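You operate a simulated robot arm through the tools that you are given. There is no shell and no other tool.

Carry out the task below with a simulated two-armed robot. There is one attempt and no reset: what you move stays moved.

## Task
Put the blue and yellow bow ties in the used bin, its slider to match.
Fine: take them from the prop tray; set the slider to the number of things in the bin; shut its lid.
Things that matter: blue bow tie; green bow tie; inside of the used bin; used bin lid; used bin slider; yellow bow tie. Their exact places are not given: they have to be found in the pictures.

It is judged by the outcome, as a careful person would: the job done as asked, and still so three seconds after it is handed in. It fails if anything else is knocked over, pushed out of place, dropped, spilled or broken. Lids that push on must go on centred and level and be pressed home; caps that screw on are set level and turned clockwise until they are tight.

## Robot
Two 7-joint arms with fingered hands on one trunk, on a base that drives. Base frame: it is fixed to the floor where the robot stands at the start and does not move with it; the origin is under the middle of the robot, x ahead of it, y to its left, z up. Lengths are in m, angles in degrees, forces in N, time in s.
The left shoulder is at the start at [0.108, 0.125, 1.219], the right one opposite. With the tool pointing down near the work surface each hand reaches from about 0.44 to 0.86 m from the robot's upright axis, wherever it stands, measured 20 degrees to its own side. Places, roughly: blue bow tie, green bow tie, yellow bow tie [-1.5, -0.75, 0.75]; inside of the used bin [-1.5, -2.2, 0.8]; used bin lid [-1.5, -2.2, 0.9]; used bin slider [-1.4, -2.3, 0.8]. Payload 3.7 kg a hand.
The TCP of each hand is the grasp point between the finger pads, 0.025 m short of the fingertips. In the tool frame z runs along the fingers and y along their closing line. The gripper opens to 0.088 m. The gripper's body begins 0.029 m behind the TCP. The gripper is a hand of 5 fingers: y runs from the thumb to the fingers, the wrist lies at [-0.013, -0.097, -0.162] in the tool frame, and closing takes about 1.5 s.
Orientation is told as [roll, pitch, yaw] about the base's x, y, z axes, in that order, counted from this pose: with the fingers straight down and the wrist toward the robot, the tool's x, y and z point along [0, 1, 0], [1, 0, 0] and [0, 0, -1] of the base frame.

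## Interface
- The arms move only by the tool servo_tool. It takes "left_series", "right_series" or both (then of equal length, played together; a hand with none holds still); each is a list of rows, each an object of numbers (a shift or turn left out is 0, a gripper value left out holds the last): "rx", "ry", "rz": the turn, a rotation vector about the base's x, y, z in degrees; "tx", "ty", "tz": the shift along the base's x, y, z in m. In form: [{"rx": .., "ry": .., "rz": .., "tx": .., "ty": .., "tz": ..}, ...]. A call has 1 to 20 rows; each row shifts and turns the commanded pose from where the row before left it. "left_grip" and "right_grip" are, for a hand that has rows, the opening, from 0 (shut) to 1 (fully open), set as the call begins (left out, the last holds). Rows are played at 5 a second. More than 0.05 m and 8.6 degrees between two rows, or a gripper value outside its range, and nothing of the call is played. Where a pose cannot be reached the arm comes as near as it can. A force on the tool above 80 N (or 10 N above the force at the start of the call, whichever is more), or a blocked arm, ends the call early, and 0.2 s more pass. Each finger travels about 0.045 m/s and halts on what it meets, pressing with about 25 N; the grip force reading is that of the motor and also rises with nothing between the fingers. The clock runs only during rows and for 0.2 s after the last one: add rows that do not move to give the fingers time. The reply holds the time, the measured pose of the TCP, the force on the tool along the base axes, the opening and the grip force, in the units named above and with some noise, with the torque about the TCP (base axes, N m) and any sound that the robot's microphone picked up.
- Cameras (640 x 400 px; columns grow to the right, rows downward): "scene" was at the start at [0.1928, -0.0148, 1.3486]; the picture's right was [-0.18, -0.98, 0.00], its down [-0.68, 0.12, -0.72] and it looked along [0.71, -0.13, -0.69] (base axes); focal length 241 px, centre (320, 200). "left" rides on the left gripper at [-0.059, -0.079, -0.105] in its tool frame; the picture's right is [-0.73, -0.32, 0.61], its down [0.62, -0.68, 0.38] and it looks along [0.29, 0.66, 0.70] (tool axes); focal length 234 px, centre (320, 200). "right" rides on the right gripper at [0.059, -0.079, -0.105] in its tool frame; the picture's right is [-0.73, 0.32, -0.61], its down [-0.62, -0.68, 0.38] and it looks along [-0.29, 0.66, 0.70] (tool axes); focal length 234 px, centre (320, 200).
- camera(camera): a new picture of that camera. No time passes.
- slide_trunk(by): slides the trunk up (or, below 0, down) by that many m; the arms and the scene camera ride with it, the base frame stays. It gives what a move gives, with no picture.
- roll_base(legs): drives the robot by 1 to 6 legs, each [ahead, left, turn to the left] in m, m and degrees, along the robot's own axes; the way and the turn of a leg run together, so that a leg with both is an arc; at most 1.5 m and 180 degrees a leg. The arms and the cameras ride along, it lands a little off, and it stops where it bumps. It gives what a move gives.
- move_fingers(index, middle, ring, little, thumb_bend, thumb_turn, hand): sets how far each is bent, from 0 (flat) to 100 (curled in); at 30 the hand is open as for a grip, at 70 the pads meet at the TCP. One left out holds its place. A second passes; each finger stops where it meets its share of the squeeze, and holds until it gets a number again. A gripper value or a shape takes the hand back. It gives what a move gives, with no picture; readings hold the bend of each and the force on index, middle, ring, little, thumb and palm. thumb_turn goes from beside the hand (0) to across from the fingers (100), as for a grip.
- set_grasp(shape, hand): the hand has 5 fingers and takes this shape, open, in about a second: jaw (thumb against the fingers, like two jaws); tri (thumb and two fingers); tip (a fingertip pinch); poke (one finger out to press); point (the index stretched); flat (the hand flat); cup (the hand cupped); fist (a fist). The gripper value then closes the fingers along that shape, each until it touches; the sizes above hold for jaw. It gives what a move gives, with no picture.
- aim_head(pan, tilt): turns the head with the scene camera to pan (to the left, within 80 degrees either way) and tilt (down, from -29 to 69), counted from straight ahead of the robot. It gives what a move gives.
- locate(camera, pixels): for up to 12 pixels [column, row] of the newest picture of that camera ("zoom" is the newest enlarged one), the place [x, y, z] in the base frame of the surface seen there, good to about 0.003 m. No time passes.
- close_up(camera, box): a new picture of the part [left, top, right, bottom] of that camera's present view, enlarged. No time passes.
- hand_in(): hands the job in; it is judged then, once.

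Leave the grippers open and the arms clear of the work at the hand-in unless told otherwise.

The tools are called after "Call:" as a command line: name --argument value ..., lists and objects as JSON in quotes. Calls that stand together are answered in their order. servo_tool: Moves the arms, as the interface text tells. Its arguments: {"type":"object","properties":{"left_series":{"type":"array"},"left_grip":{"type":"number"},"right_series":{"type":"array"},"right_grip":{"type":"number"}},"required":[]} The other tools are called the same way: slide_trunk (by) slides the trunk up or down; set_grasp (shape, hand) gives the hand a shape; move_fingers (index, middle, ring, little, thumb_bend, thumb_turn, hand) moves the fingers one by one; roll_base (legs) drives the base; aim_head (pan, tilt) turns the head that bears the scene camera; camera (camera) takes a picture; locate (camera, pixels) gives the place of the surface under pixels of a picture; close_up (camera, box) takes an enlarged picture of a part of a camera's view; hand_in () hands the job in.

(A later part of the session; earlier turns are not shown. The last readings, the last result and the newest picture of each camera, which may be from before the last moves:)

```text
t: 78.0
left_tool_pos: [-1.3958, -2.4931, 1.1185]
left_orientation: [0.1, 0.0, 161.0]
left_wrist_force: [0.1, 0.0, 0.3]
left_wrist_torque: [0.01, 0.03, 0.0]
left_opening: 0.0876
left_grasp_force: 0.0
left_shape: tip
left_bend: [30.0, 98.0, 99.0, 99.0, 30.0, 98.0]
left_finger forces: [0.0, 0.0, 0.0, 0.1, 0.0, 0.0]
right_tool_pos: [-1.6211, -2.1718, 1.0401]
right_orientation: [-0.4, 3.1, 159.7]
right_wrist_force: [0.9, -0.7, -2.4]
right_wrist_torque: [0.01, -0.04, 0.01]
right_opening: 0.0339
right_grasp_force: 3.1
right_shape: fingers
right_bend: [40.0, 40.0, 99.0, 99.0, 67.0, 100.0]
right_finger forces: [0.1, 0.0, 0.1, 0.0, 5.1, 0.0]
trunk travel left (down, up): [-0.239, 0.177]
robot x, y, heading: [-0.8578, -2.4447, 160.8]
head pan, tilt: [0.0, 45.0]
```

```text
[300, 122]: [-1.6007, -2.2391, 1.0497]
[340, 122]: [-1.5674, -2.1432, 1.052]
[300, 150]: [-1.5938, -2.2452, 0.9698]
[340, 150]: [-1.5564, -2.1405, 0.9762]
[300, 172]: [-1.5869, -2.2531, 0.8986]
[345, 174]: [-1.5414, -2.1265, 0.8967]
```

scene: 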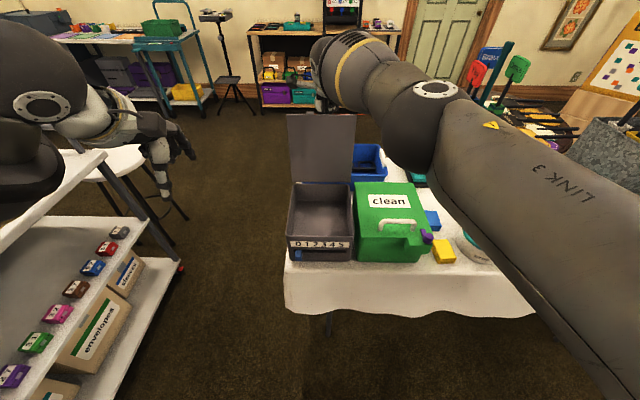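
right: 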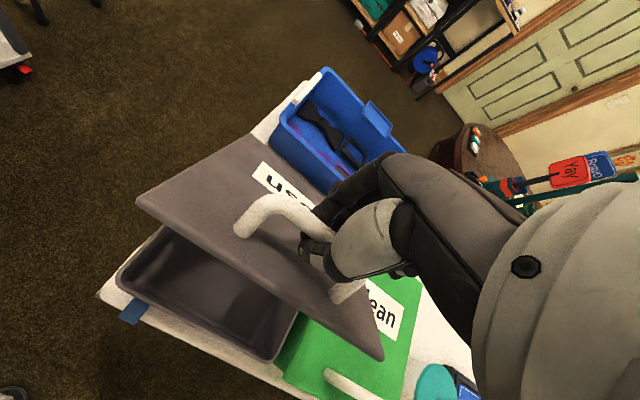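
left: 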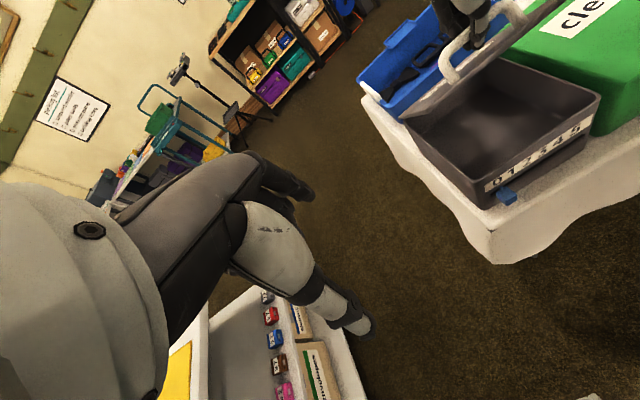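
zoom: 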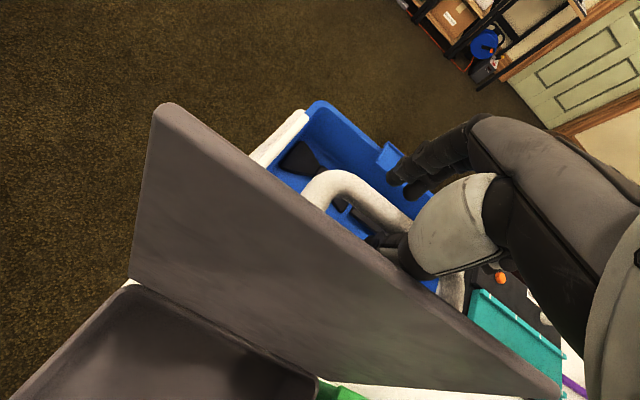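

Still ~97° leaning back. Now I'll withdraw the right hand straight up along the lid.

Call:
servo_tool --right_series '[{"tz": 0.01, "tx": -0.001, "ty": 0.0003}, {"tz": 0.012, "tx": -0.001, "ty": 0.0003}, {"tz": 0.015, "tx": -0.001, "ty": 0.0003}, {"tz": 0.015}, {"tz": 0.02}, {}]'

Call:
camera --camera "scene"

Call:
close_up --camera "right" --box '[100, 60, 420, 380]'

Call:
locate --camera "scene" --pixels '[[300, 122], [340, 122], [300, 150], [340, 150], [300, 172], [345, 174]]'

```text
t: 79.4
left_tool_pos: [-1.3963, -2.4933, 1.1183]
left_orientation: [0.0, 0.0, 160.9]
left_wrist_force: [-1.0, -0.3, 0.7]
left_wrist_torque: [0.0, -0.04, 0.0]
left_opening: 0.0878
left_grasp_force: 0.0
left_shape: tip
left_bend: [30.0, 98.0, 99.0, 99.0, 30.0, 98.0]
left_finger forces: [0.1, 0.0, 0.0, 0.0, 0.0, 0.1]
right_tool_pos: [-1.62, -2.1725, 1.1119]
right_orientation: [-0.2, 3.2, 159.6]
right_wrist_force: [-0.8, -1.1, -0.1]
right_wrist_torque: [0.03, 0.01, -0.01]
right_opening: 0.0314
right_grasp_force: 0.0
right_shape: fingers
right_bend: [40.0, 40.0, 99.0, 99.0, 69.0, 100.0]
right_finger forces: [0.1, 0.0, 0.0, 0.0, 0.0, 0.1]
right hand out of reach, approached as far as the arm can: row 3
trunk travel left (down, up): [-0.239, 0.177]
robot x, y, heading: [-0.8551, -2.4447, 160.9]
head pan, tilt: [0.0, 45.0]
```

```text
taken
```

scene: 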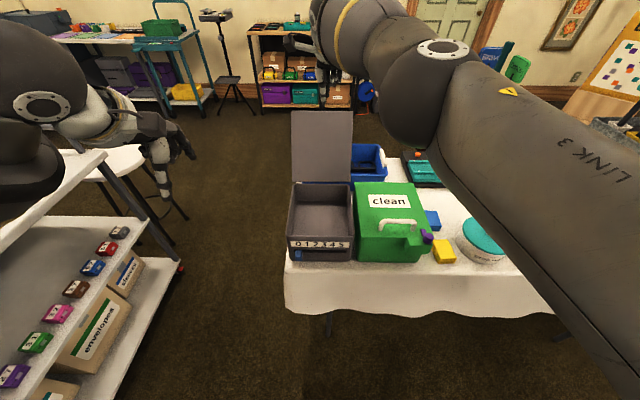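

```text
1.25 times, centred on (260, 220) of right
```

zoom: 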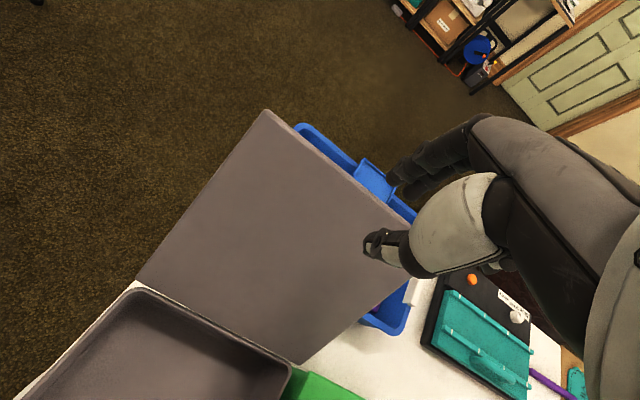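

```text
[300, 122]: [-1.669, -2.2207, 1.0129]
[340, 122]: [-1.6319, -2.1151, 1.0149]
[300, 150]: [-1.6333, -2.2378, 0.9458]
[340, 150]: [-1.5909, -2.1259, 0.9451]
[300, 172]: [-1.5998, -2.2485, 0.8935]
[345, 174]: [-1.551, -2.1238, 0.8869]
```

The lid fell back to a stop at ~120° and stays open. Now I'll retract the right hand up and back to its carry position beside me.

Call:
servo_tool --right_series '[{"tz": 0.02}, {"tz": 0.01, "tx": 0.041, "ty": 0.0083}, {"tx": 0.041, "ty": 0.0083}, {"tx": 0.041, "ty": 0.0083}, {"tx": 0.041, "ty": 0.0083}, {"tx": 0.041, "ty": 0.0083}, {"tx": 0.041, "ty": 0.0083}, {"tx": 0.041, "ty": 0.0083}, {"tx": 0.041, "ty": 0.0083}, {"tx": 0.041, "ty": 0.0083}, {"tx": 0.041, "ty": 0.0083}, {}]'

Call:
camera --camera "scene"

```text
t: 82.0
left_tool_pos: [-1.397, -2.4928, 1.1178]
left_orientation: [-0.1, 0.2, 160.9]
left_wrist_force: [-0.3, -0.8, -1.0]
left_wrist_torque: [0.02, 0.03, 0.0]
left_opening: 0.0876
left_grasp_force: 0.0
left_shape: tip
left_bend: [30.0, 98.0, 99.0, 99.0, 30.0, 98.0]
left_finger forces: [0.0, 0.0, 0.0, 0.0, 0.0, 0.0]
right_tool_pos: [-1.2084, -2.0875, 1.1387]
right_orientation: [-0.4, 3.3, 159.5]
right_wrist_force: [-0.2, -0.5, -1.0]
right_wrist_torque: [-0.03, 0.01, -0.02]
right_opening: 0.0319
right_grasp_force: 0.0
right_shape: fingers
right_bend: [40.0, 40.0, 99.0, 99.0, 69.0, 100.0]
right_finger forces: [0.0, 0.0, 0.0, 0.0, 0.0, 0.1]
right hand out of reach, approached as far as the arm can: row 1
trunk travel left (down, up): [-0.239, 0.177]
robot x, y, heading: [-0.8532, -2.4427, 161.0]
head pan, tilt: [0.0, 45.0]
```

```text
taken
```

scene: 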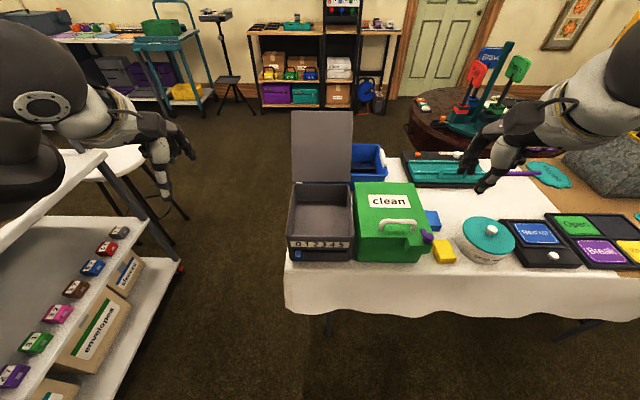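

The lid stays open. Quick close-up to confirm the bin is empty and the scale visible.

Call:
close_up --camera "scene" --box '[275, 100, 405, 275]'

Call:
locate --camera "scene" --pixels '[[290, 183], [352, 185], [290, 240], [350, 240], [320, 205], [320, 230], [320, 112], [300, 255]]'

```text
2.29 times, centred on (340, 188) of scene
```

zoom: 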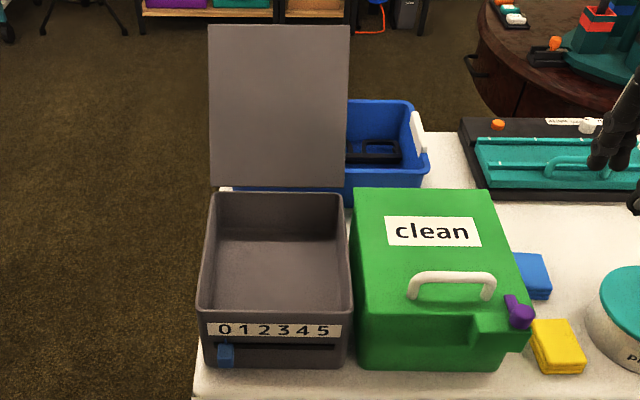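

```text
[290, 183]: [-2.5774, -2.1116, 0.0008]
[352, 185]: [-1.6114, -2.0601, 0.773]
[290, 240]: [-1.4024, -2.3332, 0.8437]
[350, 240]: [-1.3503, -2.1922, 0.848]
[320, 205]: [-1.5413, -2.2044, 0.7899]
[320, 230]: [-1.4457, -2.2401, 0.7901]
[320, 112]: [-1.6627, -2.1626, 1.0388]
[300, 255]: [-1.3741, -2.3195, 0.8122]
```

The bin is empty (floor z≈0.79), so the final number will be 2. Now I drive back: slide right 0.82 m and turn left to face along the aisle.

Call:
roll_base --legs '[[-0.03, 0, 0], [0, -0.84, 0], [0, 0, 88.5]]'

```text
t: 93.8
left_tool_pos: [-0.5316, -2.2147, 1.1186]
left_orientation: [0.0, 0.1, -111.8]
left_wrist_force: [-0.2, 0.7, -0.6]
left_wrist_torque: [0.02, 0.01, -0.02]
left_opening: 0.0877
left_grasp_force: 0.0
left_shape: tip
left_bend: [30.0, 98.0, 99.0, 99.0, 30.0, 98.0]
left_finger forces: [0.1, 0.0, 0.0, 0.1, 0.0, 0.1]
right_tool_pos: [-0.9273, -2.0071, 1.1388]
right_orientation: [-0.2, 3.2, -113.0]
right_wrist_force: [0.3, 0.1, 0.5]
right_wrist_torque: [-0.03, -0.02, -0.04]
right_opening: 0.0313
right_grasp_force: 0.0
right_shape: fingers
right_bend: [40.0, 40.0, 99.0, 99.0, 69.0, 100.0]
right_finger forces: [0.1, 0.0, 0.0, 0.0, 0.0, 0.0]
trunk travel left (down, up): [-0.239, 0.177]
robot x, y, heading: [-0.5553, -1.6751, -111.9]
head pan, tilt: [0.0, 45.0]
```

Now I reverse up the aisle along the same path to the spot near the tray.

Call:
roll_base --legs '[[-0.73, -0.177, 0], [-0.73, -0.177, 0]]'

Call:
aim_head --pan 0 --tilt 69

Call:
camera --camera "scene"

```text
t: 101.6
left_tool_pos: [-0.3178, -0.7277, 1.1192]
left_orientation: [0.0, 0.0, -110.9]
left_wrist_force: [-0.4, -0.8, -0.5]
left_wrist_torque: [0.01, -0.05, -0.01]
left_opening: 0.0877
left_grasp_force: 0.0
left_shape: tip
left_bend: [30.0, 98.0, 99.0, 99.0, 30.0, 98.0]
left_finger forces: [0.0, 0.0, 0.1, 0.0, 0.0, 0.1]
right_tool_pos: [-0.7159, -0.5268, 1.1387]
right_orientation: [-0.3, 3.2, -112.1]
right_wrist_force: [-0.1, 0.6, 0.2]
right_wrist_torque: [0.02, -0.02, 0.02]
right_opening: 0.0314
right_grasp_force: 0.1
right_shape: fingers
right_bend: [40.0, 40.0, 99.0, 99.0, 69.0, 100.0]
right_finger forces: [0.1, 0.0, 0.1, 0.1, 0.0, 0.0]
trunk travel left (down, up): [-0.239, 0.177]
robot x, y, heading: [-0.3522, -0.1871, -111.1]
head pan, tilt: [0.0, 45.0]
```

```text
t: 102.5
left_tool_pos: [-0.3172, -0.7273, 1.1173]
left_orientation: [0.0, 0.3, -111.0]
left_wrist_force: [-0.3, 0.2, -0.2]
left_wrist_torque: [-0.03, 0.0, 0.03]
left_opening: 0.0877
left_grasp_force: 0.1
left_shape: tip
left_bend: [30.0, 98.0, 99.0, 99.0, 30.0, 98.0]
left_finger forces: [0.0, 0.1, 0.0, 0.0, 0.0, 0.0]
right_tool_pos: [-0.7169, -0.5267, 1.1371]
right_orientation: [-0.3, 3.5, -112.3]
right_wrist_force: [-0.4, 0.4, 1.2]
right_wrist_torque: [0.02, -0.02, 0.0]
right_opening: 0.0316
right_grasp_force: 0.0
right_shape: fingers
right_bend: [40.0, 40.0, 99.0, 99.0, 69.0, 100.0]
right_finger forces: [0.0, 0.0, 0.0, 0.1, 0.1, 0.1]
trunk travel left (down, up): [-0.239, 0.177]
robot x, y, heading: [-0.3503, -0.1883, -110.8]
head pan, tilt: [0.0, 68.8]
```

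```text
taken
```

scene: 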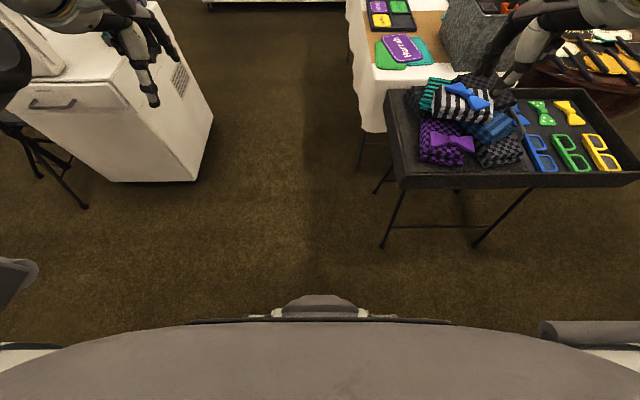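

I can see my base front at the bottom of the picture; I'll measure its extent and the tray stand's feet.

Call:
locate --camera "scene" --pixels '[[320, 297], [360, 315], [200, 322], [440, 322], [560, 325], [20, 265], [620, 330], [382, 247], [475, 247], [550, 95], [570, 115], [540, 122]]'

```text
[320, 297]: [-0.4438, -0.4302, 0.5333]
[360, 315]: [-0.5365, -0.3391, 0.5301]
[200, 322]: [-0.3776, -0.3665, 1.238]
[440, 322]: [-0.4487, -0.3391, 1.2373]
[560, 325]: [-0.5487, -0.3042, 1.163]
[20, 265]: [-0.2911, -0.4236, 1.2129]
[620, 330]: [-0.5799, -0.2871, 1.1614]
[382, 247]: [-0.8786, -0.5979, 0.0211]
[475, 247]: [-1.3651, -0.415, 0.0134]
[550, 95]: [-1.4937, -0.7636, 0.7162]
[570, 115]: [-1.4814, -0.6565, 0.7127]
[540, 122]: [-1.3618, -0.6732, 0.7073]
```

My base reaches only ~0.26 m ahead. I'll slide right alongside the tray first, then approach.

Call:
roll_base --legs '[[0, -0.814, 0.5], [0.13, 0, 0]]'

Call:
camera --camera "scene"

```text
t: 110.8
left_tool_pos: [-1.1129, -0.5635, 1.1182]
left_orientation: [-0.1, 0.2, -110.1]
left_wrist_force: [-0.7, 0.0, -0.2]
left_wrist_torque: [0.01, -0.02, 0.0]
left_opening: 0.0877
left_grasp_force: 0.0
left_shape: tip
left_bend: [30.0, 98.0, 99.0, 99.0, 30.0, 98.0]
left_finger forces: [0.0, 0.0, 0.0, 0.0, 0.0, 0.0]
right_tool_pos: [-1.514, -0.3684, 1.1386]
right_orientation: [-0.4, 3.2, -111.4]
right_wrist_force: [-0.2, 1.4, -0.4]
right_wrist_torque: [0.03, 0.01, -0.02]
right_opening: 0.0316
right_grasp_force: 0.1
right_shape: fingers
right_bend: [40.0, 40.0, 99.0, 99.0, 69.0, 100.0]
right_finger forces: [0.0, 0.0, 0.0, 0.0, 0.1, 0.0]
trunk travel left (down, up): [-0.239, 0.177]
robot x, y, heading: [-1.1508, -0.0197, -110.4]
head pan, tilt: [0.0, 68.8]
```

```text
taken
```

scene: 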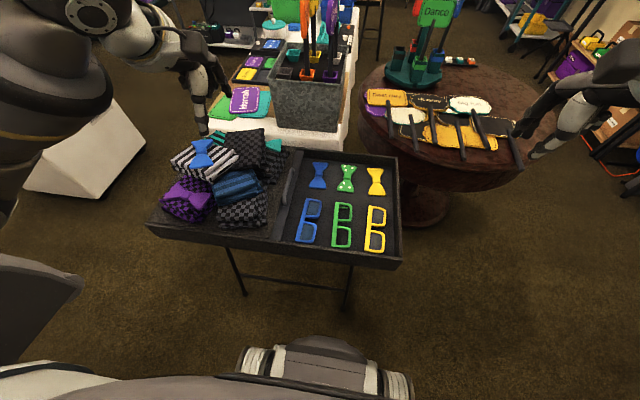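

Centred on the ties, 0.72 m away. I'll approach 7 cm more and zoom on the ties.

Call:
roll_base --legs '[[0.07, 0, 0]]'

Call:
close_up --camera "scene" --box '[280, 150, 420, 250]'

Call:
locate --camera "zoom" --pixels '[[180, 100], [440, 120], [310, 110], [320, 200]]'

```text
t: 111.8
left_tool_pos: [-1.1351, -0.6277, 1.1185]
left_orientation: [0.0, 0.1, -110.1]
left_wrist_force: [0.5, 0.8, 0.3]
left_wrist_torque: [0.0, 0.0, -0.02]
left_opening: 0.0879
left_grasp_force: 0.1
left_shape: tip
left_bend: [30.0, 98.0, 99.0, 99.0, 30.0, 98.0]
left_finger forces: [0.0, 0.0, 0.0, 0.1, 0.0, 0.0]
right_tool_pos: [-1.5372, -0.4328, 1.1408]
right_orientation: [-0.3, 3.1, -111.4]
right_wrist_force: [0.3, -0.8, 0.3]
right_wrist_torque: [0.02, -0.03, -0.02]
right_opening: 0.0317
right_grasp_force: 0.0
right_shape: fingers
right_bend: [40.0, 40.0, 99.0, 99.0, 69.0, 100.0]
right_finger forces: [0.0, 0.0, 0.0, 0.0, 0.0, 0.1]
trunk travel left (down, up): [-0.239, 0.177]
robot x, y, heading: [-1.1746, -0.0832, -110.1]
head pan, tilt: [0.0, 68.8]
```

```text
4.00 times, centred on (350, 200) of scene
```

zoom: 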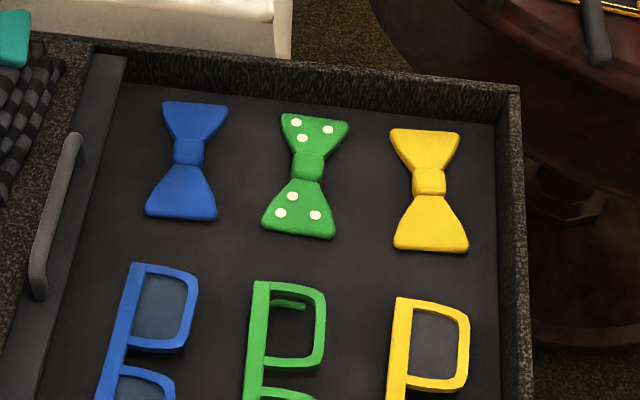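

```text
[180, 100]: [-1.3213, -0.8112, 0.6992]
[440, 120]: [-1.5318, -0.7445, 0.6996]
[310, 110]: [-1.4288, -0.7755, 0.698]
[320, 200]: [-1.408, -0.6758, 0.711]
```

Clear view. I'll locate the knots and ends of the blue and yellow ties.

Call:
locate --camera "zoom" --pixels '[[188, 152], [195, 112], [183, 208], [429, 181], [425, 140], [431, 240], [176, 152], [202, 152], [415, 181], [443, 181], [308, 167], [508, 190]]'

```text
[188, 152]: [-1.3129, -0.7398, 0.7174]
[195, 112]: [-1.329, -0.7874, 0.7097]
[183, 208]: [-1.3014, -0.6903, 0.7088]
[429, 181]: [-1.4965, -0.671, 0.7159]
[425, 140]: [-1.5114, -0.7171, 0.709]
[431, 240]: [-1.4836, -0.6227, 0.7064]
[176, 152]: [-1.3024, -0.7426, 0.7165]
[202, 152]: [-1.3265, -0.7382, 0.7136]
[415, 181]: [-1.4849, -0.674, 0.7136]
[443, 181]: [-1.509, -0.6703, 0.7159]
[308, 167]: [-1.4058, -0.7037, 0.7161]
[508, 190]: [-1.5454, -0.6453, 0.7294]
```

Felt z≈0.699; blue knot (-1.314,-0.740,0.717) about 0.0245 wide, yellow knot (-1.497,-0.672,0.716). Tie axes head about -106°. I'll pre-shape both hands as a three-finger pinch, half open.

Call:
move_fingers --hand "left" --index 45 --middle 45 --ring 99 --little 99 --thumb_bend 45 --thumb_turn 100

Call:
move_fingers --hand "right" --index 45 --middle 45 --ring 99 --little 99 --thumb_bend 45 --thumb_turn 100

Call:
servo_tool --left_series '[{"tx": -0.0149, "ty": -0.0093, "tz": -0.008, "rz": -7.16}, {"tx": -0.0149, "ty": -0.0093, "tz": -0.008, "rz": -7.16}, {"tx": -0.0149, "ty": -0.0093, "tz": -0.008, "rz": -7.16}, {"tx": -0.0149, "ty": -0.0093, "tz": -0.008, "rz": -7.16}, {"tx": -0.0149, "ty": -0.0093, "tz": -0.008, "rz": -7.16}, {"tx": -0.0149, "ty": -0.0093, "tz": -0.008, "rz": -7.16}, {"tx": -0.0149, "ty": -0.0093, "tz": -0.008, "rz": -7.16}, {"tx": -0.0149, "ty": -0.0093, "tz": -0.008, "rz": -7.16}, {"tx": -0.0149, "ty": -0.0093, "tz": -0.008, "rz": -7.16}, {"tx": -0.0149, "ty": -0.0093, "tz": -0.008, "rz": -7.16}, {"tx": -0.0149, "ty": -0.0093, "tz": -0.008, "rz": -7.16}, {"tx": -0.0149, "ty": -0.0093, "tz": -0.008, "rz": -7.16}, {}, {}]'

Call:
camera --camera "scene"

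Call:
camera --camera "left"

```text
t: 112.8
left_tool_pos: [-1.1362, -0.6278, 1.1179]
left_orientation: [0.0, 0.1, -110.1]
left_wrist_force: [0.0, -0.6, 0.0]
left_wrist_torque: [0.01, -0.01, -0.01]
left_opening: 0.0528
left_grasp_force: 0.0
left_shape: fingers
left_bend: [45.0, 45.0, 99.0, 99.0, 45.0, 99.0]
left_finger forces: [0.0, 0.0, 0.0, 0.0, 0.0, 0.1]
right_tool_pos: [-1.5372, -0.4324, 1.139]
right_orientation: [-0.2, 3.2, -111.4]
right_wrist_force: [0.4, -0.4, -1.1]
right_wrist_torque: [0.05, -0.01, -0.02]
right_opening: 0.0315
right_grasp_force: 0.1
right_shape: fingers
right_bend: [40.0, 40.0, 99.0, 99.0, 69.0, 100.0]
right_finger forces: [0.0, 0.1, 0.0, 0.0, 0.0, 0.0]
trunk travel left (down, up): [-0.239, 0.177]
robot x, y, heading: [-1.1764, -0.0851, -110.0]
head pan, tilt: [0.0, 68.8]
```

```text
t: 113.8
left_tool_pos: [-1.1378, -0.627, 1.1195]
left_orientation: [0.0, 0.1, -110.1]
left_wrist_force: [0.6, -0.2, 0.3]
left_wrist_torque: [0.03, 0.01, 0.01]
left_opening: 0.0529
left_grasp_force: 0.0
left_shape: fingers
left_bend: [45.0, 45.0, 99.0, 99.0, 45.0, 99.0]
left_finger forces: [0.0, 0.0, 0.1, 0.1, 0.0, 0.0]
right_tool_pos: [-1.538, -0.431, 1.1398]
right_orientation: [-0.3, 3.2, -111.4]
right_wrist_force: [-0.6, 0.1, 0.3]
right_wrist_torque: [0.0, 0.03, -0.01]
right_opening: 0.0524
right_grasp_force: 0.1
right_shape: fingers
right_bend: [45.0, 45.0, 99.0, 99.0, 45.0, 99.0]
right_finger forces: [0.0, 0.1, 0.1, 0.0, 0.0, 0.0]
trunk travel left (down, up): [-0.239, 0.177]
robot x, y, heading: [-1.1731, -0.0869, -109.9]
head pan, tilt: [0.0, 68.8]
```

```text
t: 116.8
left_tool_pos: [-1.3159, -0.7385, 1.0218]
left_orientation: [0.0, 0.2, 163.8]
left_wrist_force: [0.3, 0.1, 0.7]
left_wrist_torque: [0.0, -0.01, -0.02]
left_opening: 0.0531
left_grasp_force: 0.1
left_shape: fingers
left_bend: [45.0, 45.0, 99.0, 99.0, 45.0, 99.0]
left_finger forces: [0.0, 0.0, 0.0, 0.0, 0.0, 0.0]
right_tool_pos: [-1.5381, -0.4328, 1.1399]
right_orientation: [-0.3, 3.2, -111.4]
right_wrist_force: [-0.7, 0.1, 0.4]
right_wrist_torque: [-0.04, 0.01, 0.02]
right_opening: 0.0522
right_grasp_force: 0.1
right_shape: fingers
right_bend: [45.0, 45.0, 99.0, 99.0, 45.0, 99.0]
right_finger forces: [0.1, 0.1, 0.0, 0.0, 0.0, 0.0]
trunk travel left (down, up): [-0.239, 0.177]
robot x, y, heading: [-1.1709, -0.0873, -110.1]
head pan, tilt: [0.0, 68.8]
```

```text
taken
```

scene: 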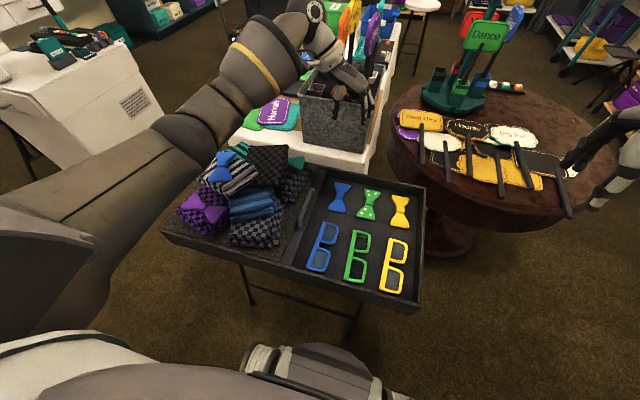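

```text
taken
```

left: 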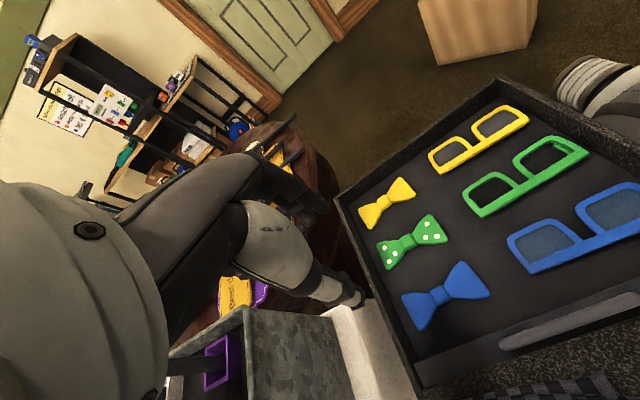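

The left hand is over the blue tie with its closing line across the knot; forces are zero. I'll lower it to z≈0.80 and check.

Call:
servo_tool --left_series '[{"tx": 0.002, "ty": -0.0015, "tz": -0.03}, {"tz": -0.04}, {"tz": -0.04}, {"tz": -0.04}, {"tz": -0.04}, {"tz": -0.03}, {}, {}]'

Call:
camera --camera "left"

Call:
camera --camera "scene"

Call:
camera --camera "right"

```text
t: 118.6
left_tool_pos: [-1.3128, -0.7397, 0.8021]
left_orientation: [0.1, 0.1, 163.9]
left_wrist_force: [-0.3, -0.8, -1.2]
left_wrist_torque: [-0.03, 0.0, 0.03]
left_opening: 0.053
left_grasp_force: 0.0
left_shape: fingers
left_bend: [45.0, 45.0, 99.0, 99.0, 45.0, 99.0]
left_finger forces: [0.1, 0.1, 0.0, 0.0, 0.0, 0.0]
right_tool_pos: [-1.5376, -0.4322, 1.1392]
right_orientation: [-0.3, 3.1, -111.4]
right_wrist_force: [0.7, 0.1, -1.1]
right_wrist_torque: [0.0, 0.02, 0.0]
right_opening: 0.0519
right_grasp_force: 0.1
right_shape: fingers
right_bend: [45.0, 45.0, 99.0, 99.0, 45.0, 99.0]
right_finger forces: [0.0, 0.0, 0.1, 0.0, 0.0, 0.0]
trunk travel left (down, up): [-0.239, 0.177]
robot x, y, heading: [-1.1754, -0.082, -110.2]
head pan, tilt: [0.0, 68.8]
```

```text
taken
```

left: 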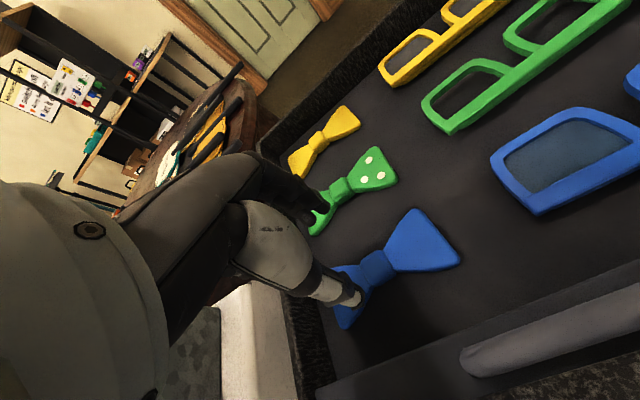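

```text
taken
```

scene: 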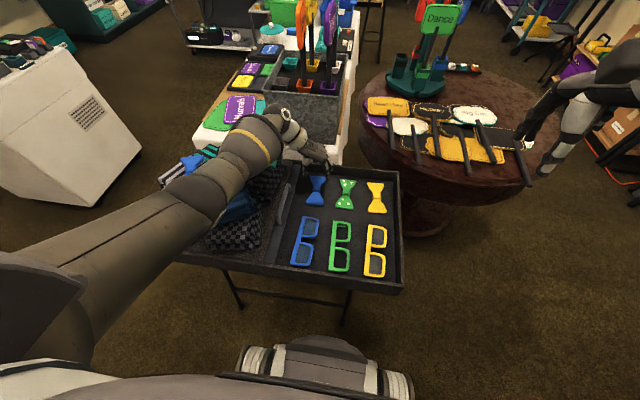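

```text
taken
```

right: 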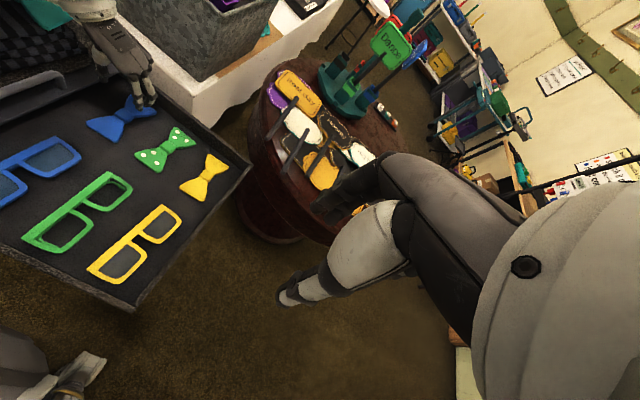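

The arm passes over the shirt stack, so I need to check its clearance before lowering further.

Call:
locate --camera "scene" --pixels '[[200, 185], [150, 215], [250, 145], [275, 120], [225, 165], [240, 235], [262, 190], [175, 175], [100, 260], [300, 150]]'

Call:
close_up --camera "scene" --box '[140, 90, 340, 260]'

Call:
close_up --camera "right" --box '[0, 0, 260, 220]'

```text
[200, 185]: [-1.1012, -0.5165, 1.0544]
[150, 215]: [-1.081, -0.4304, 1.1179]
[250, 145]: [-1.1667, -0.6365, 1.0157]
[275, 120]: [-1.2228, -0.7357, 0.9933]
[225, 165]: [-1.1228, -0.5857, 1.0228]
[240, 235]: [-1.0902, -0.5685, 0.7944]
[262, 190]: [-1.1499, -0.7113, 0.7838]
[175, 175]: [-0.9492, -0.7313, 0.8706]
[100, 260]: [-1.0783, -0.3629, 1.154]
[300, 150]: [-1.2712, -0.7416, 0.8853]
```

```text
2.35 times, centred on (240, 175) of scene
```

zoom: 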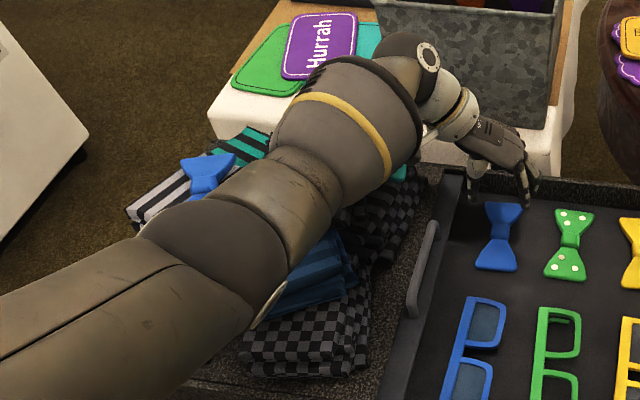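

```text
1.82 times, centred on (130, 110) of right
```

zoom: 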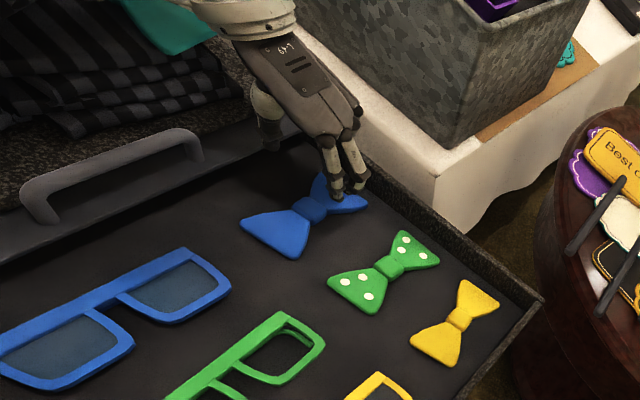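

The forearm would come close to the shirt stack (cloth up to ~0.857) if I lowered here. Better: left hand takes the yellow tie (its forearm then passes over the flat glasses), and the right hand takes the blue one from the right side. I'll raise the left hand and move it over the yellow tie.

Call:
servo_tool --left_series '[{"tz": 0.04}, {"tz": 0.04}, {"tx": -0.0307, "ty": 0.0113, "tz": 0.02}, {"tx": -0.0307, "ty": 0.0113}, {"tx": -0.0307, "ty": 0.0113}, {"tx": -0.0307, "ty": 0.0113}, {"tx": -0.0307, "ty": 0.0113}, {"tx": -0.0307, "ty": 0.0113}, {}, {}]'

Call:
camera --camera "left"

Call:
camera --camera "scene"

```text
t: 120.8
left_tool_pos: [-1.499, -0.6722, 0.9027]
left_orientation: [-0.1, 0.1, 164.0]
left_wrist_force: [0.8, -0.4, -0.2]
left_wrist_torque: [0.0, -0.01, -0.01]
left_opening: 0.053
left_grasp_force: 0.0
left_shape: fingers
left_bend: [45.0, 45.0, 99.0, 99.0, 45.0, 99.0]
left_finger forces: [0.0, 0.1, 0.0, 0.0, 0.1, 0.1]
right_tool_pos: [-1.5385, -0.4322, 1.1393]
right_orientation: [-0.4, 3.1, -111.4]
right_wrist_force: [-0.3, -0.1, -0.1]
right_wrist_torque: [0.03, 0.0, 0.04]
right_opening: 0.0525
right_grasp_force: 0.1
right_shape: fingers
right_bend: [45.0, 45.0, 99.0, 99.0, 45.0, 99.0]
right_finger forces: [0.0, 0.0, 0.0, 0.0, 0.0, 0.0]
trunk travel left (down, up): [-0.239, 0.177]
robot x, y, heading: [-1.1719, -0.0849, -110.2]
head pan, tilt: [0.0, 68.8]
```

```text
taken
```

left: 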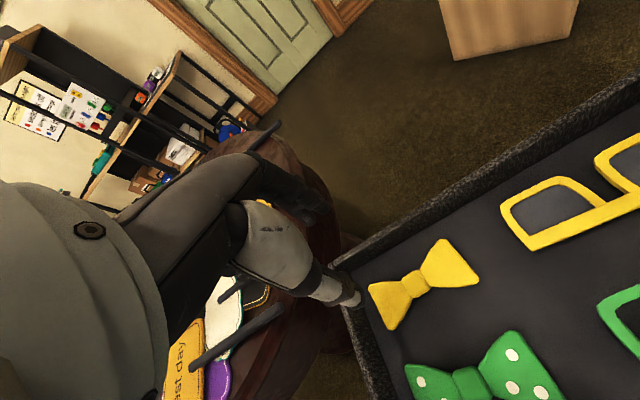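

```text
taken
```

scene: 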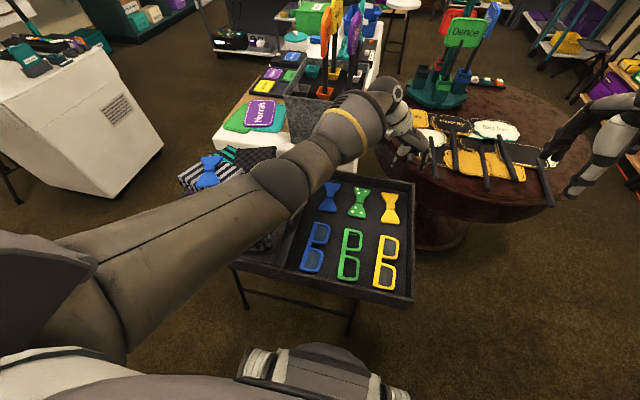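

Now over the yellow tie with the forearm over the compartment. I'll lower to z≈0.79 and check.

Call:
servo_tool --left_series '[{"tx": 0.001, "tz": -0.03}, {"tx": 0.001, "tz": -0.04}, {"tz": -0.04}, {}, {}]'

Call:
close_up --camera "left" --box '[220, 160, 500, 335]'

Call:
close_up --camera "right" --box '[0, 0, 280, 220]'

Call:
camera --camera "scene"

```text
t: 122.0
left_tool_pos: [-1.494, -0.6656, 0.7939]
left_orientation: [-0.1, 0.1, 164.0]
left_wrist_force: [-0.6, -0.2, 1.0]
left_wrist_torque: [0.02, 0.01, 0.03]
left_opening: 0.0528
left_grasp_force: 0.1
left_shape: fingers
left_bend: [45.0, 45.0, 99.0, 99.0, 45.0, 99.0]
left_finger forces: [0.0, 0.0, 0.0, 0.0, 0.1, 0.1]
left hand out of reach, approached as far as the arm can: row 3
right_tool_pos: [-1.5391, -0.4309, 1.1395]
right_orientation: [-0.3, 3.1, -111.5]
right_wrist_force: [0.1, -0.5, 0.2]
right_wrist_torque: [0.0, 0.01, 0.01]
right_opening: 0.0525
right_grasp_force: 0.0
right_shape: fingers
right_bend: [45.0, 45.0, 99.0, 99.0, 45.0, 99.0]
right_finger forces: [0.0, 0.0, 0.0, 0.1, 0.0, 0.0]
trunk travel left (down, up): [-0.239, 0.177]
robot x, y, heading: [-1.1775, -0.0893, -110.0]
head pan, tilt: [0.0, 68.8]
```

```text
2.29 times, centred on (360, 248) of left
```

zoom: 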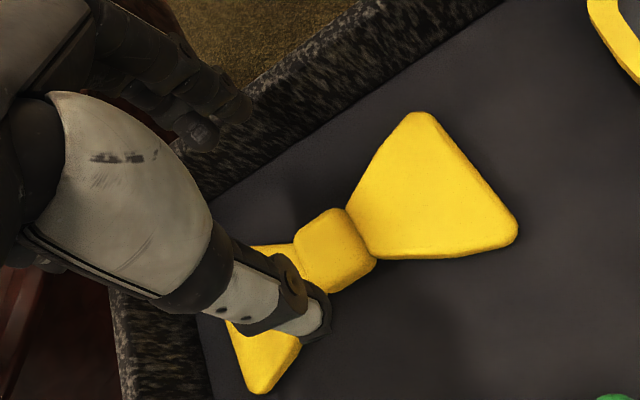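

```text
1.82 times, centred on (140, 110) of right
```

zoom: 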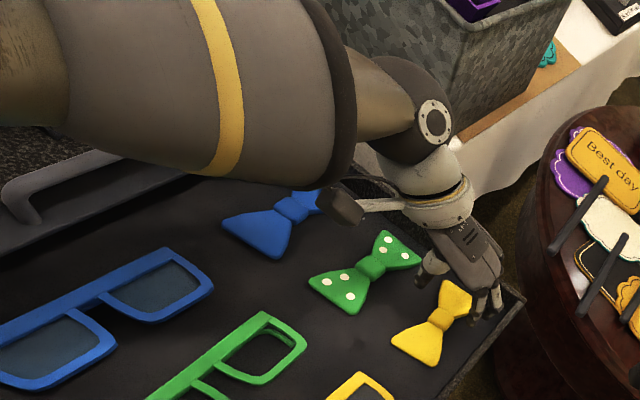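

```text
taken
```

scene: 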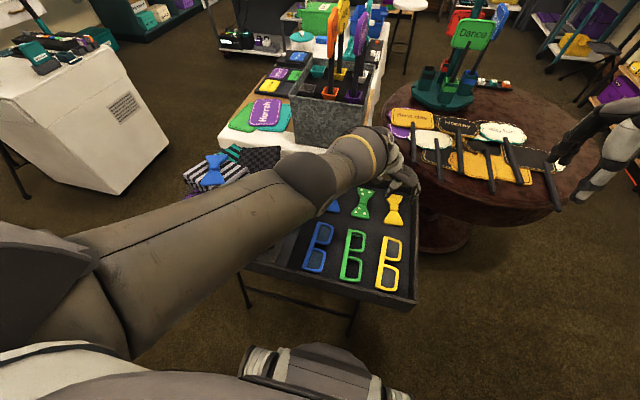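

The left arm ran out of reach across my body. I'll raise it and shift my base ~0.19 m to the right so the yellow tie lies on my left side, where the reach was fine.

Call:
servo_tool --left_series '[{"tz": 0.04}, {"tz": 0.04}, {"tz": 0.04}, {"tx": 0.035, "ty": -0.013, "tz": 0.02}, {"tx": 0.035, "ty": -0.013, "tz": 0.02}, {"tx": 0.035, "ty": -0.013}, {"tx": 0.035, "ty": -0.013}, {"tx": 0.035, "ty": -0.013}, {}]'

Call:
roll_base --legs '[[0, -0.19, 1.5]]'

Call:
camera --camera "scene"

Call:
camera --camera "left"

```text
t: 124.0
left_tool_pos: [-1.3165, -0.7304, 0.9544]
left_orientation: [0.0, 0.0, 163.8]
left_wrist_force: [0.4, 0.3, -0.1]
left_wrist_torque: [0.03, -0.04, -0.01]
left_opening: 0.053
left_grasp_force: 0.0
left_shape: fingers
left_bend: [45.0, 45.0, 99.0, 99.0, 45.0, 99.0]
left_finger forces: [0.1, 0.1, 0.0, 0.1, 0.0, 0.0]
right_tool_pos: [-1.5377, -0.4324, 1.1395]
right_orientation: [-0.3, 3.4, -111.5]
right_wrist_force: [-0.8, 0.2, 0.1]
right_wrist_torque: [0.0, 0.02, 0.01]
right_opening: 0.0522
right_grasp_force: 0.0
right_shape: fingers
right_bend: [45.0, 45.0, 99.0, 99.0, 45.0, 99.0]
right_finger forces: [0.0, 0.1, 0.1, 0.0, 0.0, 0.0]
trunk travel left (down, up): [-0.239, 0.177]
robot x, y, heading: [-1.1732, -0.0861, -110.0]
head pan, tilt: [0.0, 68.8]
```

```text
t: 126.3
left_tool_pos: [-1.4792, -0.6695, 0.9535]
left_orientation: [0.0, 0.2, 165.3]
left_wrist_force: [0.0, 0.4, 0.1]
left_wrist_torque: [0.0, 0.04, 0.01]
left_opening: 0.0529
left_grasp_force: 0.1
left_shape: fingers
left_bend: [45.0, 45.0, 99.0, 99.0, 45.0, 99.0]
left_finger forces: [0.1, 0.0, 0.1, 0.0, 0.0, 0.1]
right_tool_pos: [-1.7077, -0.3776, 1.1394]
right_orientation: [-0.2, 3.2, -110.3]
right_wrist_force: [0.1, -0.4, 0.9]
right_wrist_torque: [-0.05, 0.01, 0.03]
right_opening: 0.0521
right_grasp_force: 0.0
right_shape: fingers
right_bend: [45.0, 45.0, 99.0, 99.0, 45.0, 99.0]
right_finger forces: [0.0, 0.0, 0.0, 0.0, 0.1, 0.1]
trunk travel left (down, up): [-0.239, 0.177]
robot x, y, heading: [-1.3526, -0.0233, -108.9]
head pan, tilt: [0.0, 68.8]
```

```text
taken
```

scene: 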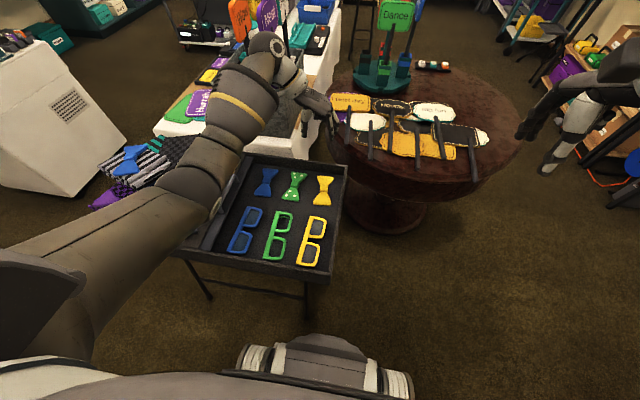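

```text
taken
```

left: 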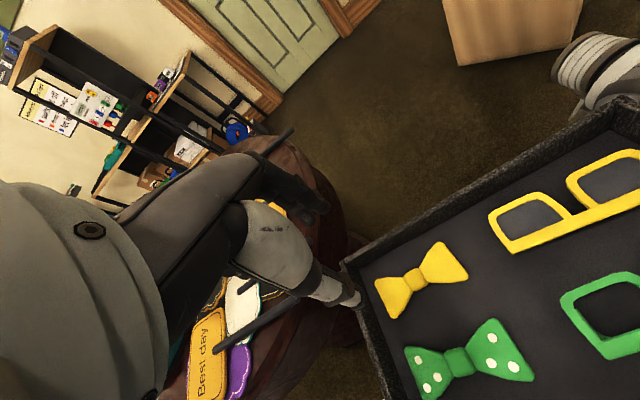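

The left hand is right next to the yellow tie position. I'll re-locate the yellow tie from here.

Call:
close_up --camera "scene" --box '[250, 160, 360, 230]'

Call:
locate --camera "scene" --pixels '[[323, 190], [324, 180], [322, 203], [265, 183], [293, 187]]'

```text
5.71 times, centred on (305, 195) of scene
```

zoom: 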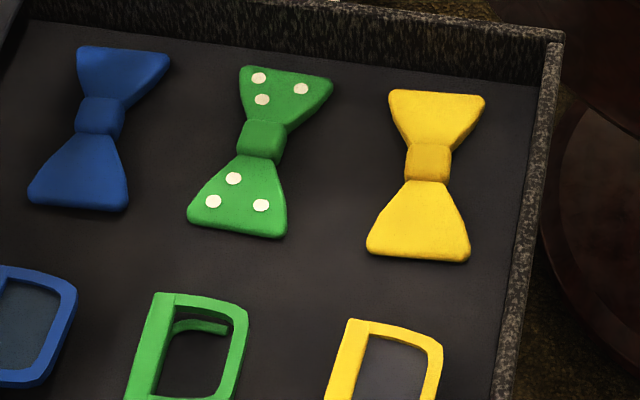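

```text
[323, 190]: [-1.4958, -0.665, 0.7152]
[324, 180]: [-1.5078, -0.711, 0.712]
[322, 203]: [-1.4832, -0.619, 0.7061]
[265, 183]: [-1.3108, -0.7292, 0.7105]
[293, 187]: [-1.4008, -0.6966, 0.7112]
```

Call:
locate --camera "zoom" --pixels '[[428, 162], [406, 160], [450, 163], [437, 100], [418, 250], [405, 180], [447, 180], [540, 150]]'

```text
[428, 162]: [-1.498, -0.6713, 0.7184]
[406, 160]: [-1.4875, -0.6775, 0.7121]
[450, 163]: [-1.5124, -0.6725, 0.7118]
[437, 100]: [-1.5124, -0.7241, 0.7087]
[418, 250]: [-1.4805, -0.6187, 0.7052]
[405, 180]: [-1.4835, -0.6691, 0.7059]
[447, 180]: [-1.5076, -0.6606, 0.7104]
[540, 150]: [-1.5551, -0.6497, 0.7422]
```

Yellow knot centre ≈(-1.498,-0.672), wall rim ~0.055 m to its right. I'll align and lower to z≈0.80.

Call:
servo_tool --left_series '[{"tx": -0.0188, "ty": -0.0025, "rz": -2.2}, {"tz": -0.04}, {"tz": -0.04}, {"tz": -0.04}, {"tz": -0.03}, {}, {}]'

Call:
close_up --camera "left" --box '[220, 160, 500, 335]'

Call:
camera --camera "scene"

Call:
camera --camera "right"

```text
t: 127.9
left_tool_pos: [-1.4973, -0.6725, 0.8039]
left_orientation: [-0.1, 0.1, 163.1]
left_wrist_force: [0.2, -0.5, 0.7]
left_wrist_torque: [0.03, 0.0, 0.03]
left_opening: 0.0531
left_grasp_force: 0.0
left_shape: fingers
left_bend: [45.0, 45.0, 99.0, 99.0, 45.0, 99.0]
left_finger forces: [0.0, 0.0, 0.1, 0.0, 0.0, 0.0]
right_tool_pos: [-1.7079, -0.3761, 1.1399]
right_orientation: [-0.3, 3.2, -110.1]
right_wrist_force: [-0.9, -0.4, -0.6]
right_wrist_torque: [0.0, 0.02, 0.0]
right_opening: 0.0523
right_grasp_force: 0.1
right_shape: fingers
right_bend: [45.0, 45.0, 99.0, 99.0, 45.0, 99.0]
right_finger forces: [0.0, 0.0, 0.0, 0.0, 0.0, 0.0]
trunk travel left (down, up): [-0.239, 0.177]
robot x, y, heading: [-1.3513, -0.0212, -109.1]
head pan, tilt: [0.0, 68.8]
```

```text
2.29 times, centred on (360, 248) of left
```

zoom: 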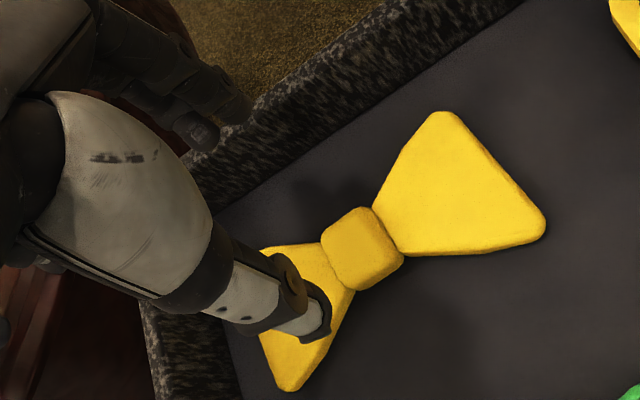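

```text
taken
```

scene: 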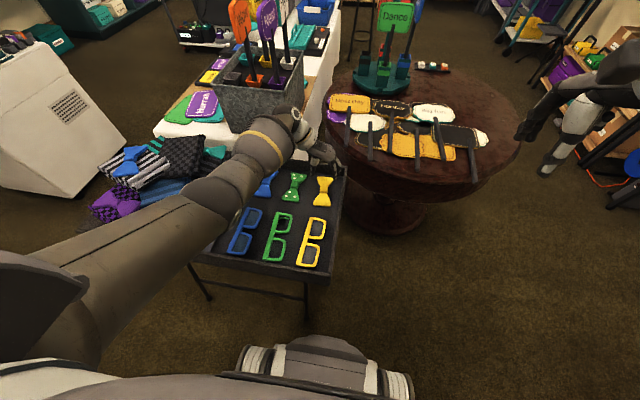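

```text
taken
```

right: 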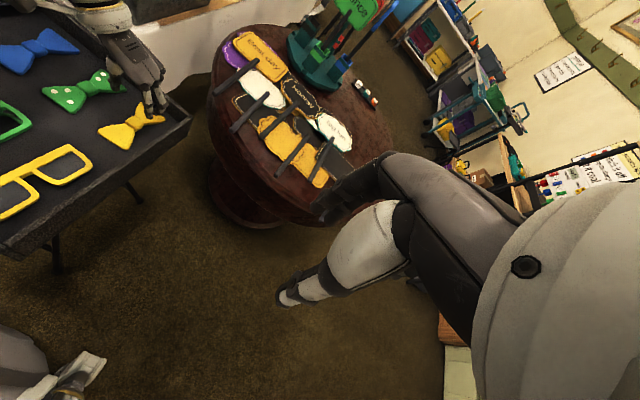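

Good, no reach problem. I'll check forearm clearance once, then continue down.

Call:
locate --camera "scene" --pixels '[[215, 190], [240, 170], [265, 140], [180, 215], [150, 235], [175, 185], [140, 190]]'

Call:
close_up --camera "scene" --box '[150, 100, 360, 280]'

```text
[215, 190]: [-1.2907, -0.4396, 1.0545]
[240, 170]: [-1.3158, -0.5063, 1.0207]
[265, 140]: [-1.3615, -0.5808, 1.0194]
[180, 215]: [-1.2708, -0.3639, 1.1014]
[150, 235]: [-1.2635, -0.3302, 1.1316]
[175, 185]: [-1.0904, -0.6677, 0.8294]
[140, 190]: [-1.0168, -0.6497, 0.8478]
```

```text
2.22 times, centred on (255, 190) of scene
```

zoom: 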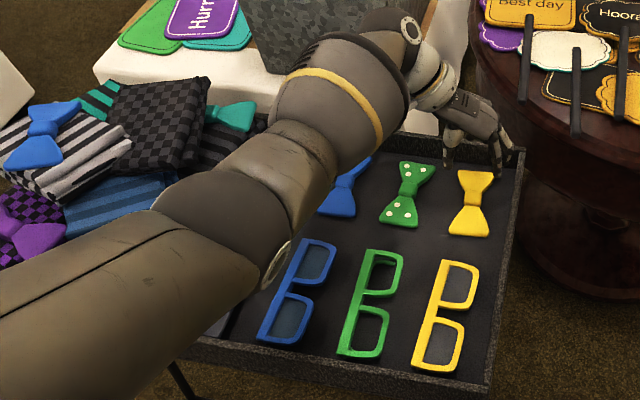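

Clear of the stack. I'll lower to z≈0.737.

Call:
servo_tool --left_series '[{"tz": -0.025}, {"tz": -0.022}, {"tz": -0.02}, {}, {}]'

Call:
close_up --camera "left" --box '[220, 160, 500, 335]'

Call:
close_up --camera "right" --box '[0, 0, 240, 200]'

Call:
close_up --camera "scene" --box '[260, 120, 370, 220]'

```text
t: 129.1
left_tool_pos: [-1.4966, -0.6657, 0.7383]
left_orientation: [-0.1, 0.1, 163.0]
left_wrist_force: [0.0, -0.1, -0.4]
left_wrist_torque: [-0.05, -0.01, -0.03]
left_opening: 0.0526
left_grasp_force: 0.0
left_shape: fingers
left_bend: [45.0, 45.0, 99.0, 99.0, 45.0, 99.0]
left_finger forces: [0.0, 0.0, 0.0, 0.1, 0.0, 0.1]
left hand out of reach, approached as far as the arm can: row 3
right_tool_pos: [-1.7076, -0.3784, 1.1389]
right_orientation: [-0.3, 3.1, -110.2]
right_wrist_force: [0.5, 0.4, -0.1]
right_wrist_torque: [0.01, 0.01, 0.0]
right_opening: 0.0523
right_grasp_force: 0.1
right_shape: fingers
right_bend: [45.0, 45.0, 99.0, 99.0, 45.0, 99.0]
right_finger forces: [0.0, 0.0, 0.1, 0.0, 0.0, 0.0]
trunk travel left (down, up): [-0.239, 0.177]
robot x, y, heading: [-1.3528, -0.0271, -109.0]
head pan, tilt: [0.0, 68.8]
```

```text
2.29 times, centred on (360, 248) of left
```

zoom: 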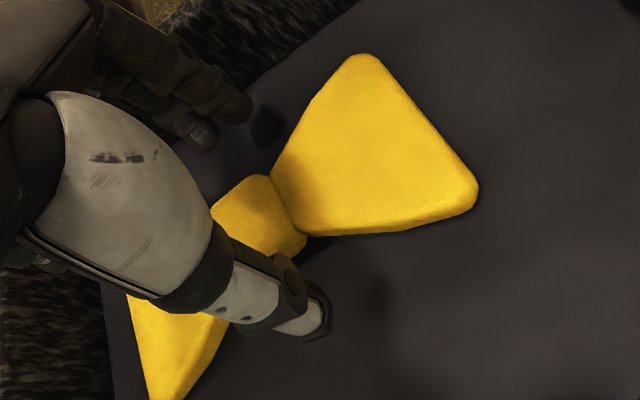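

```text
2.00 times, centred on (120, 100) of right
```

zoom: 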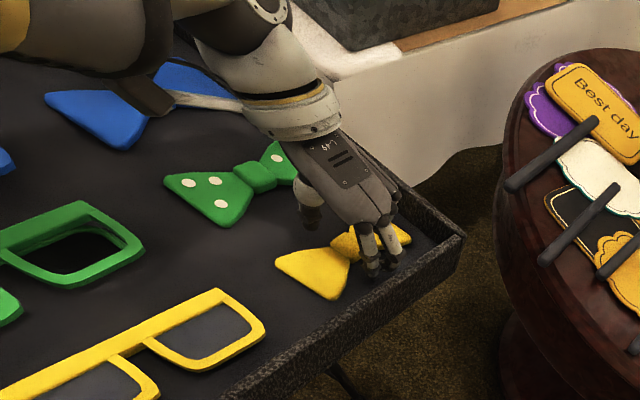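

```text
4.00 times, centred on (315, 170) of scene
```

zoom: 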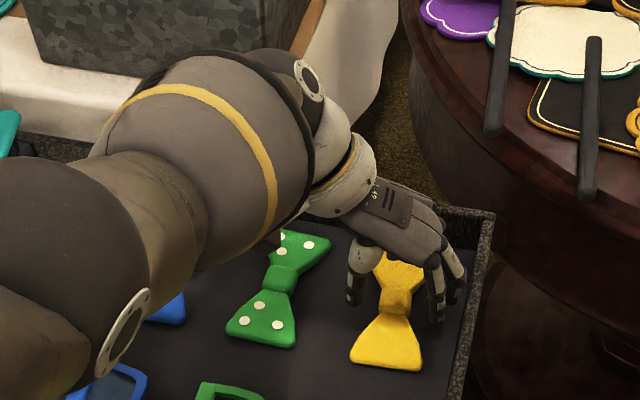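

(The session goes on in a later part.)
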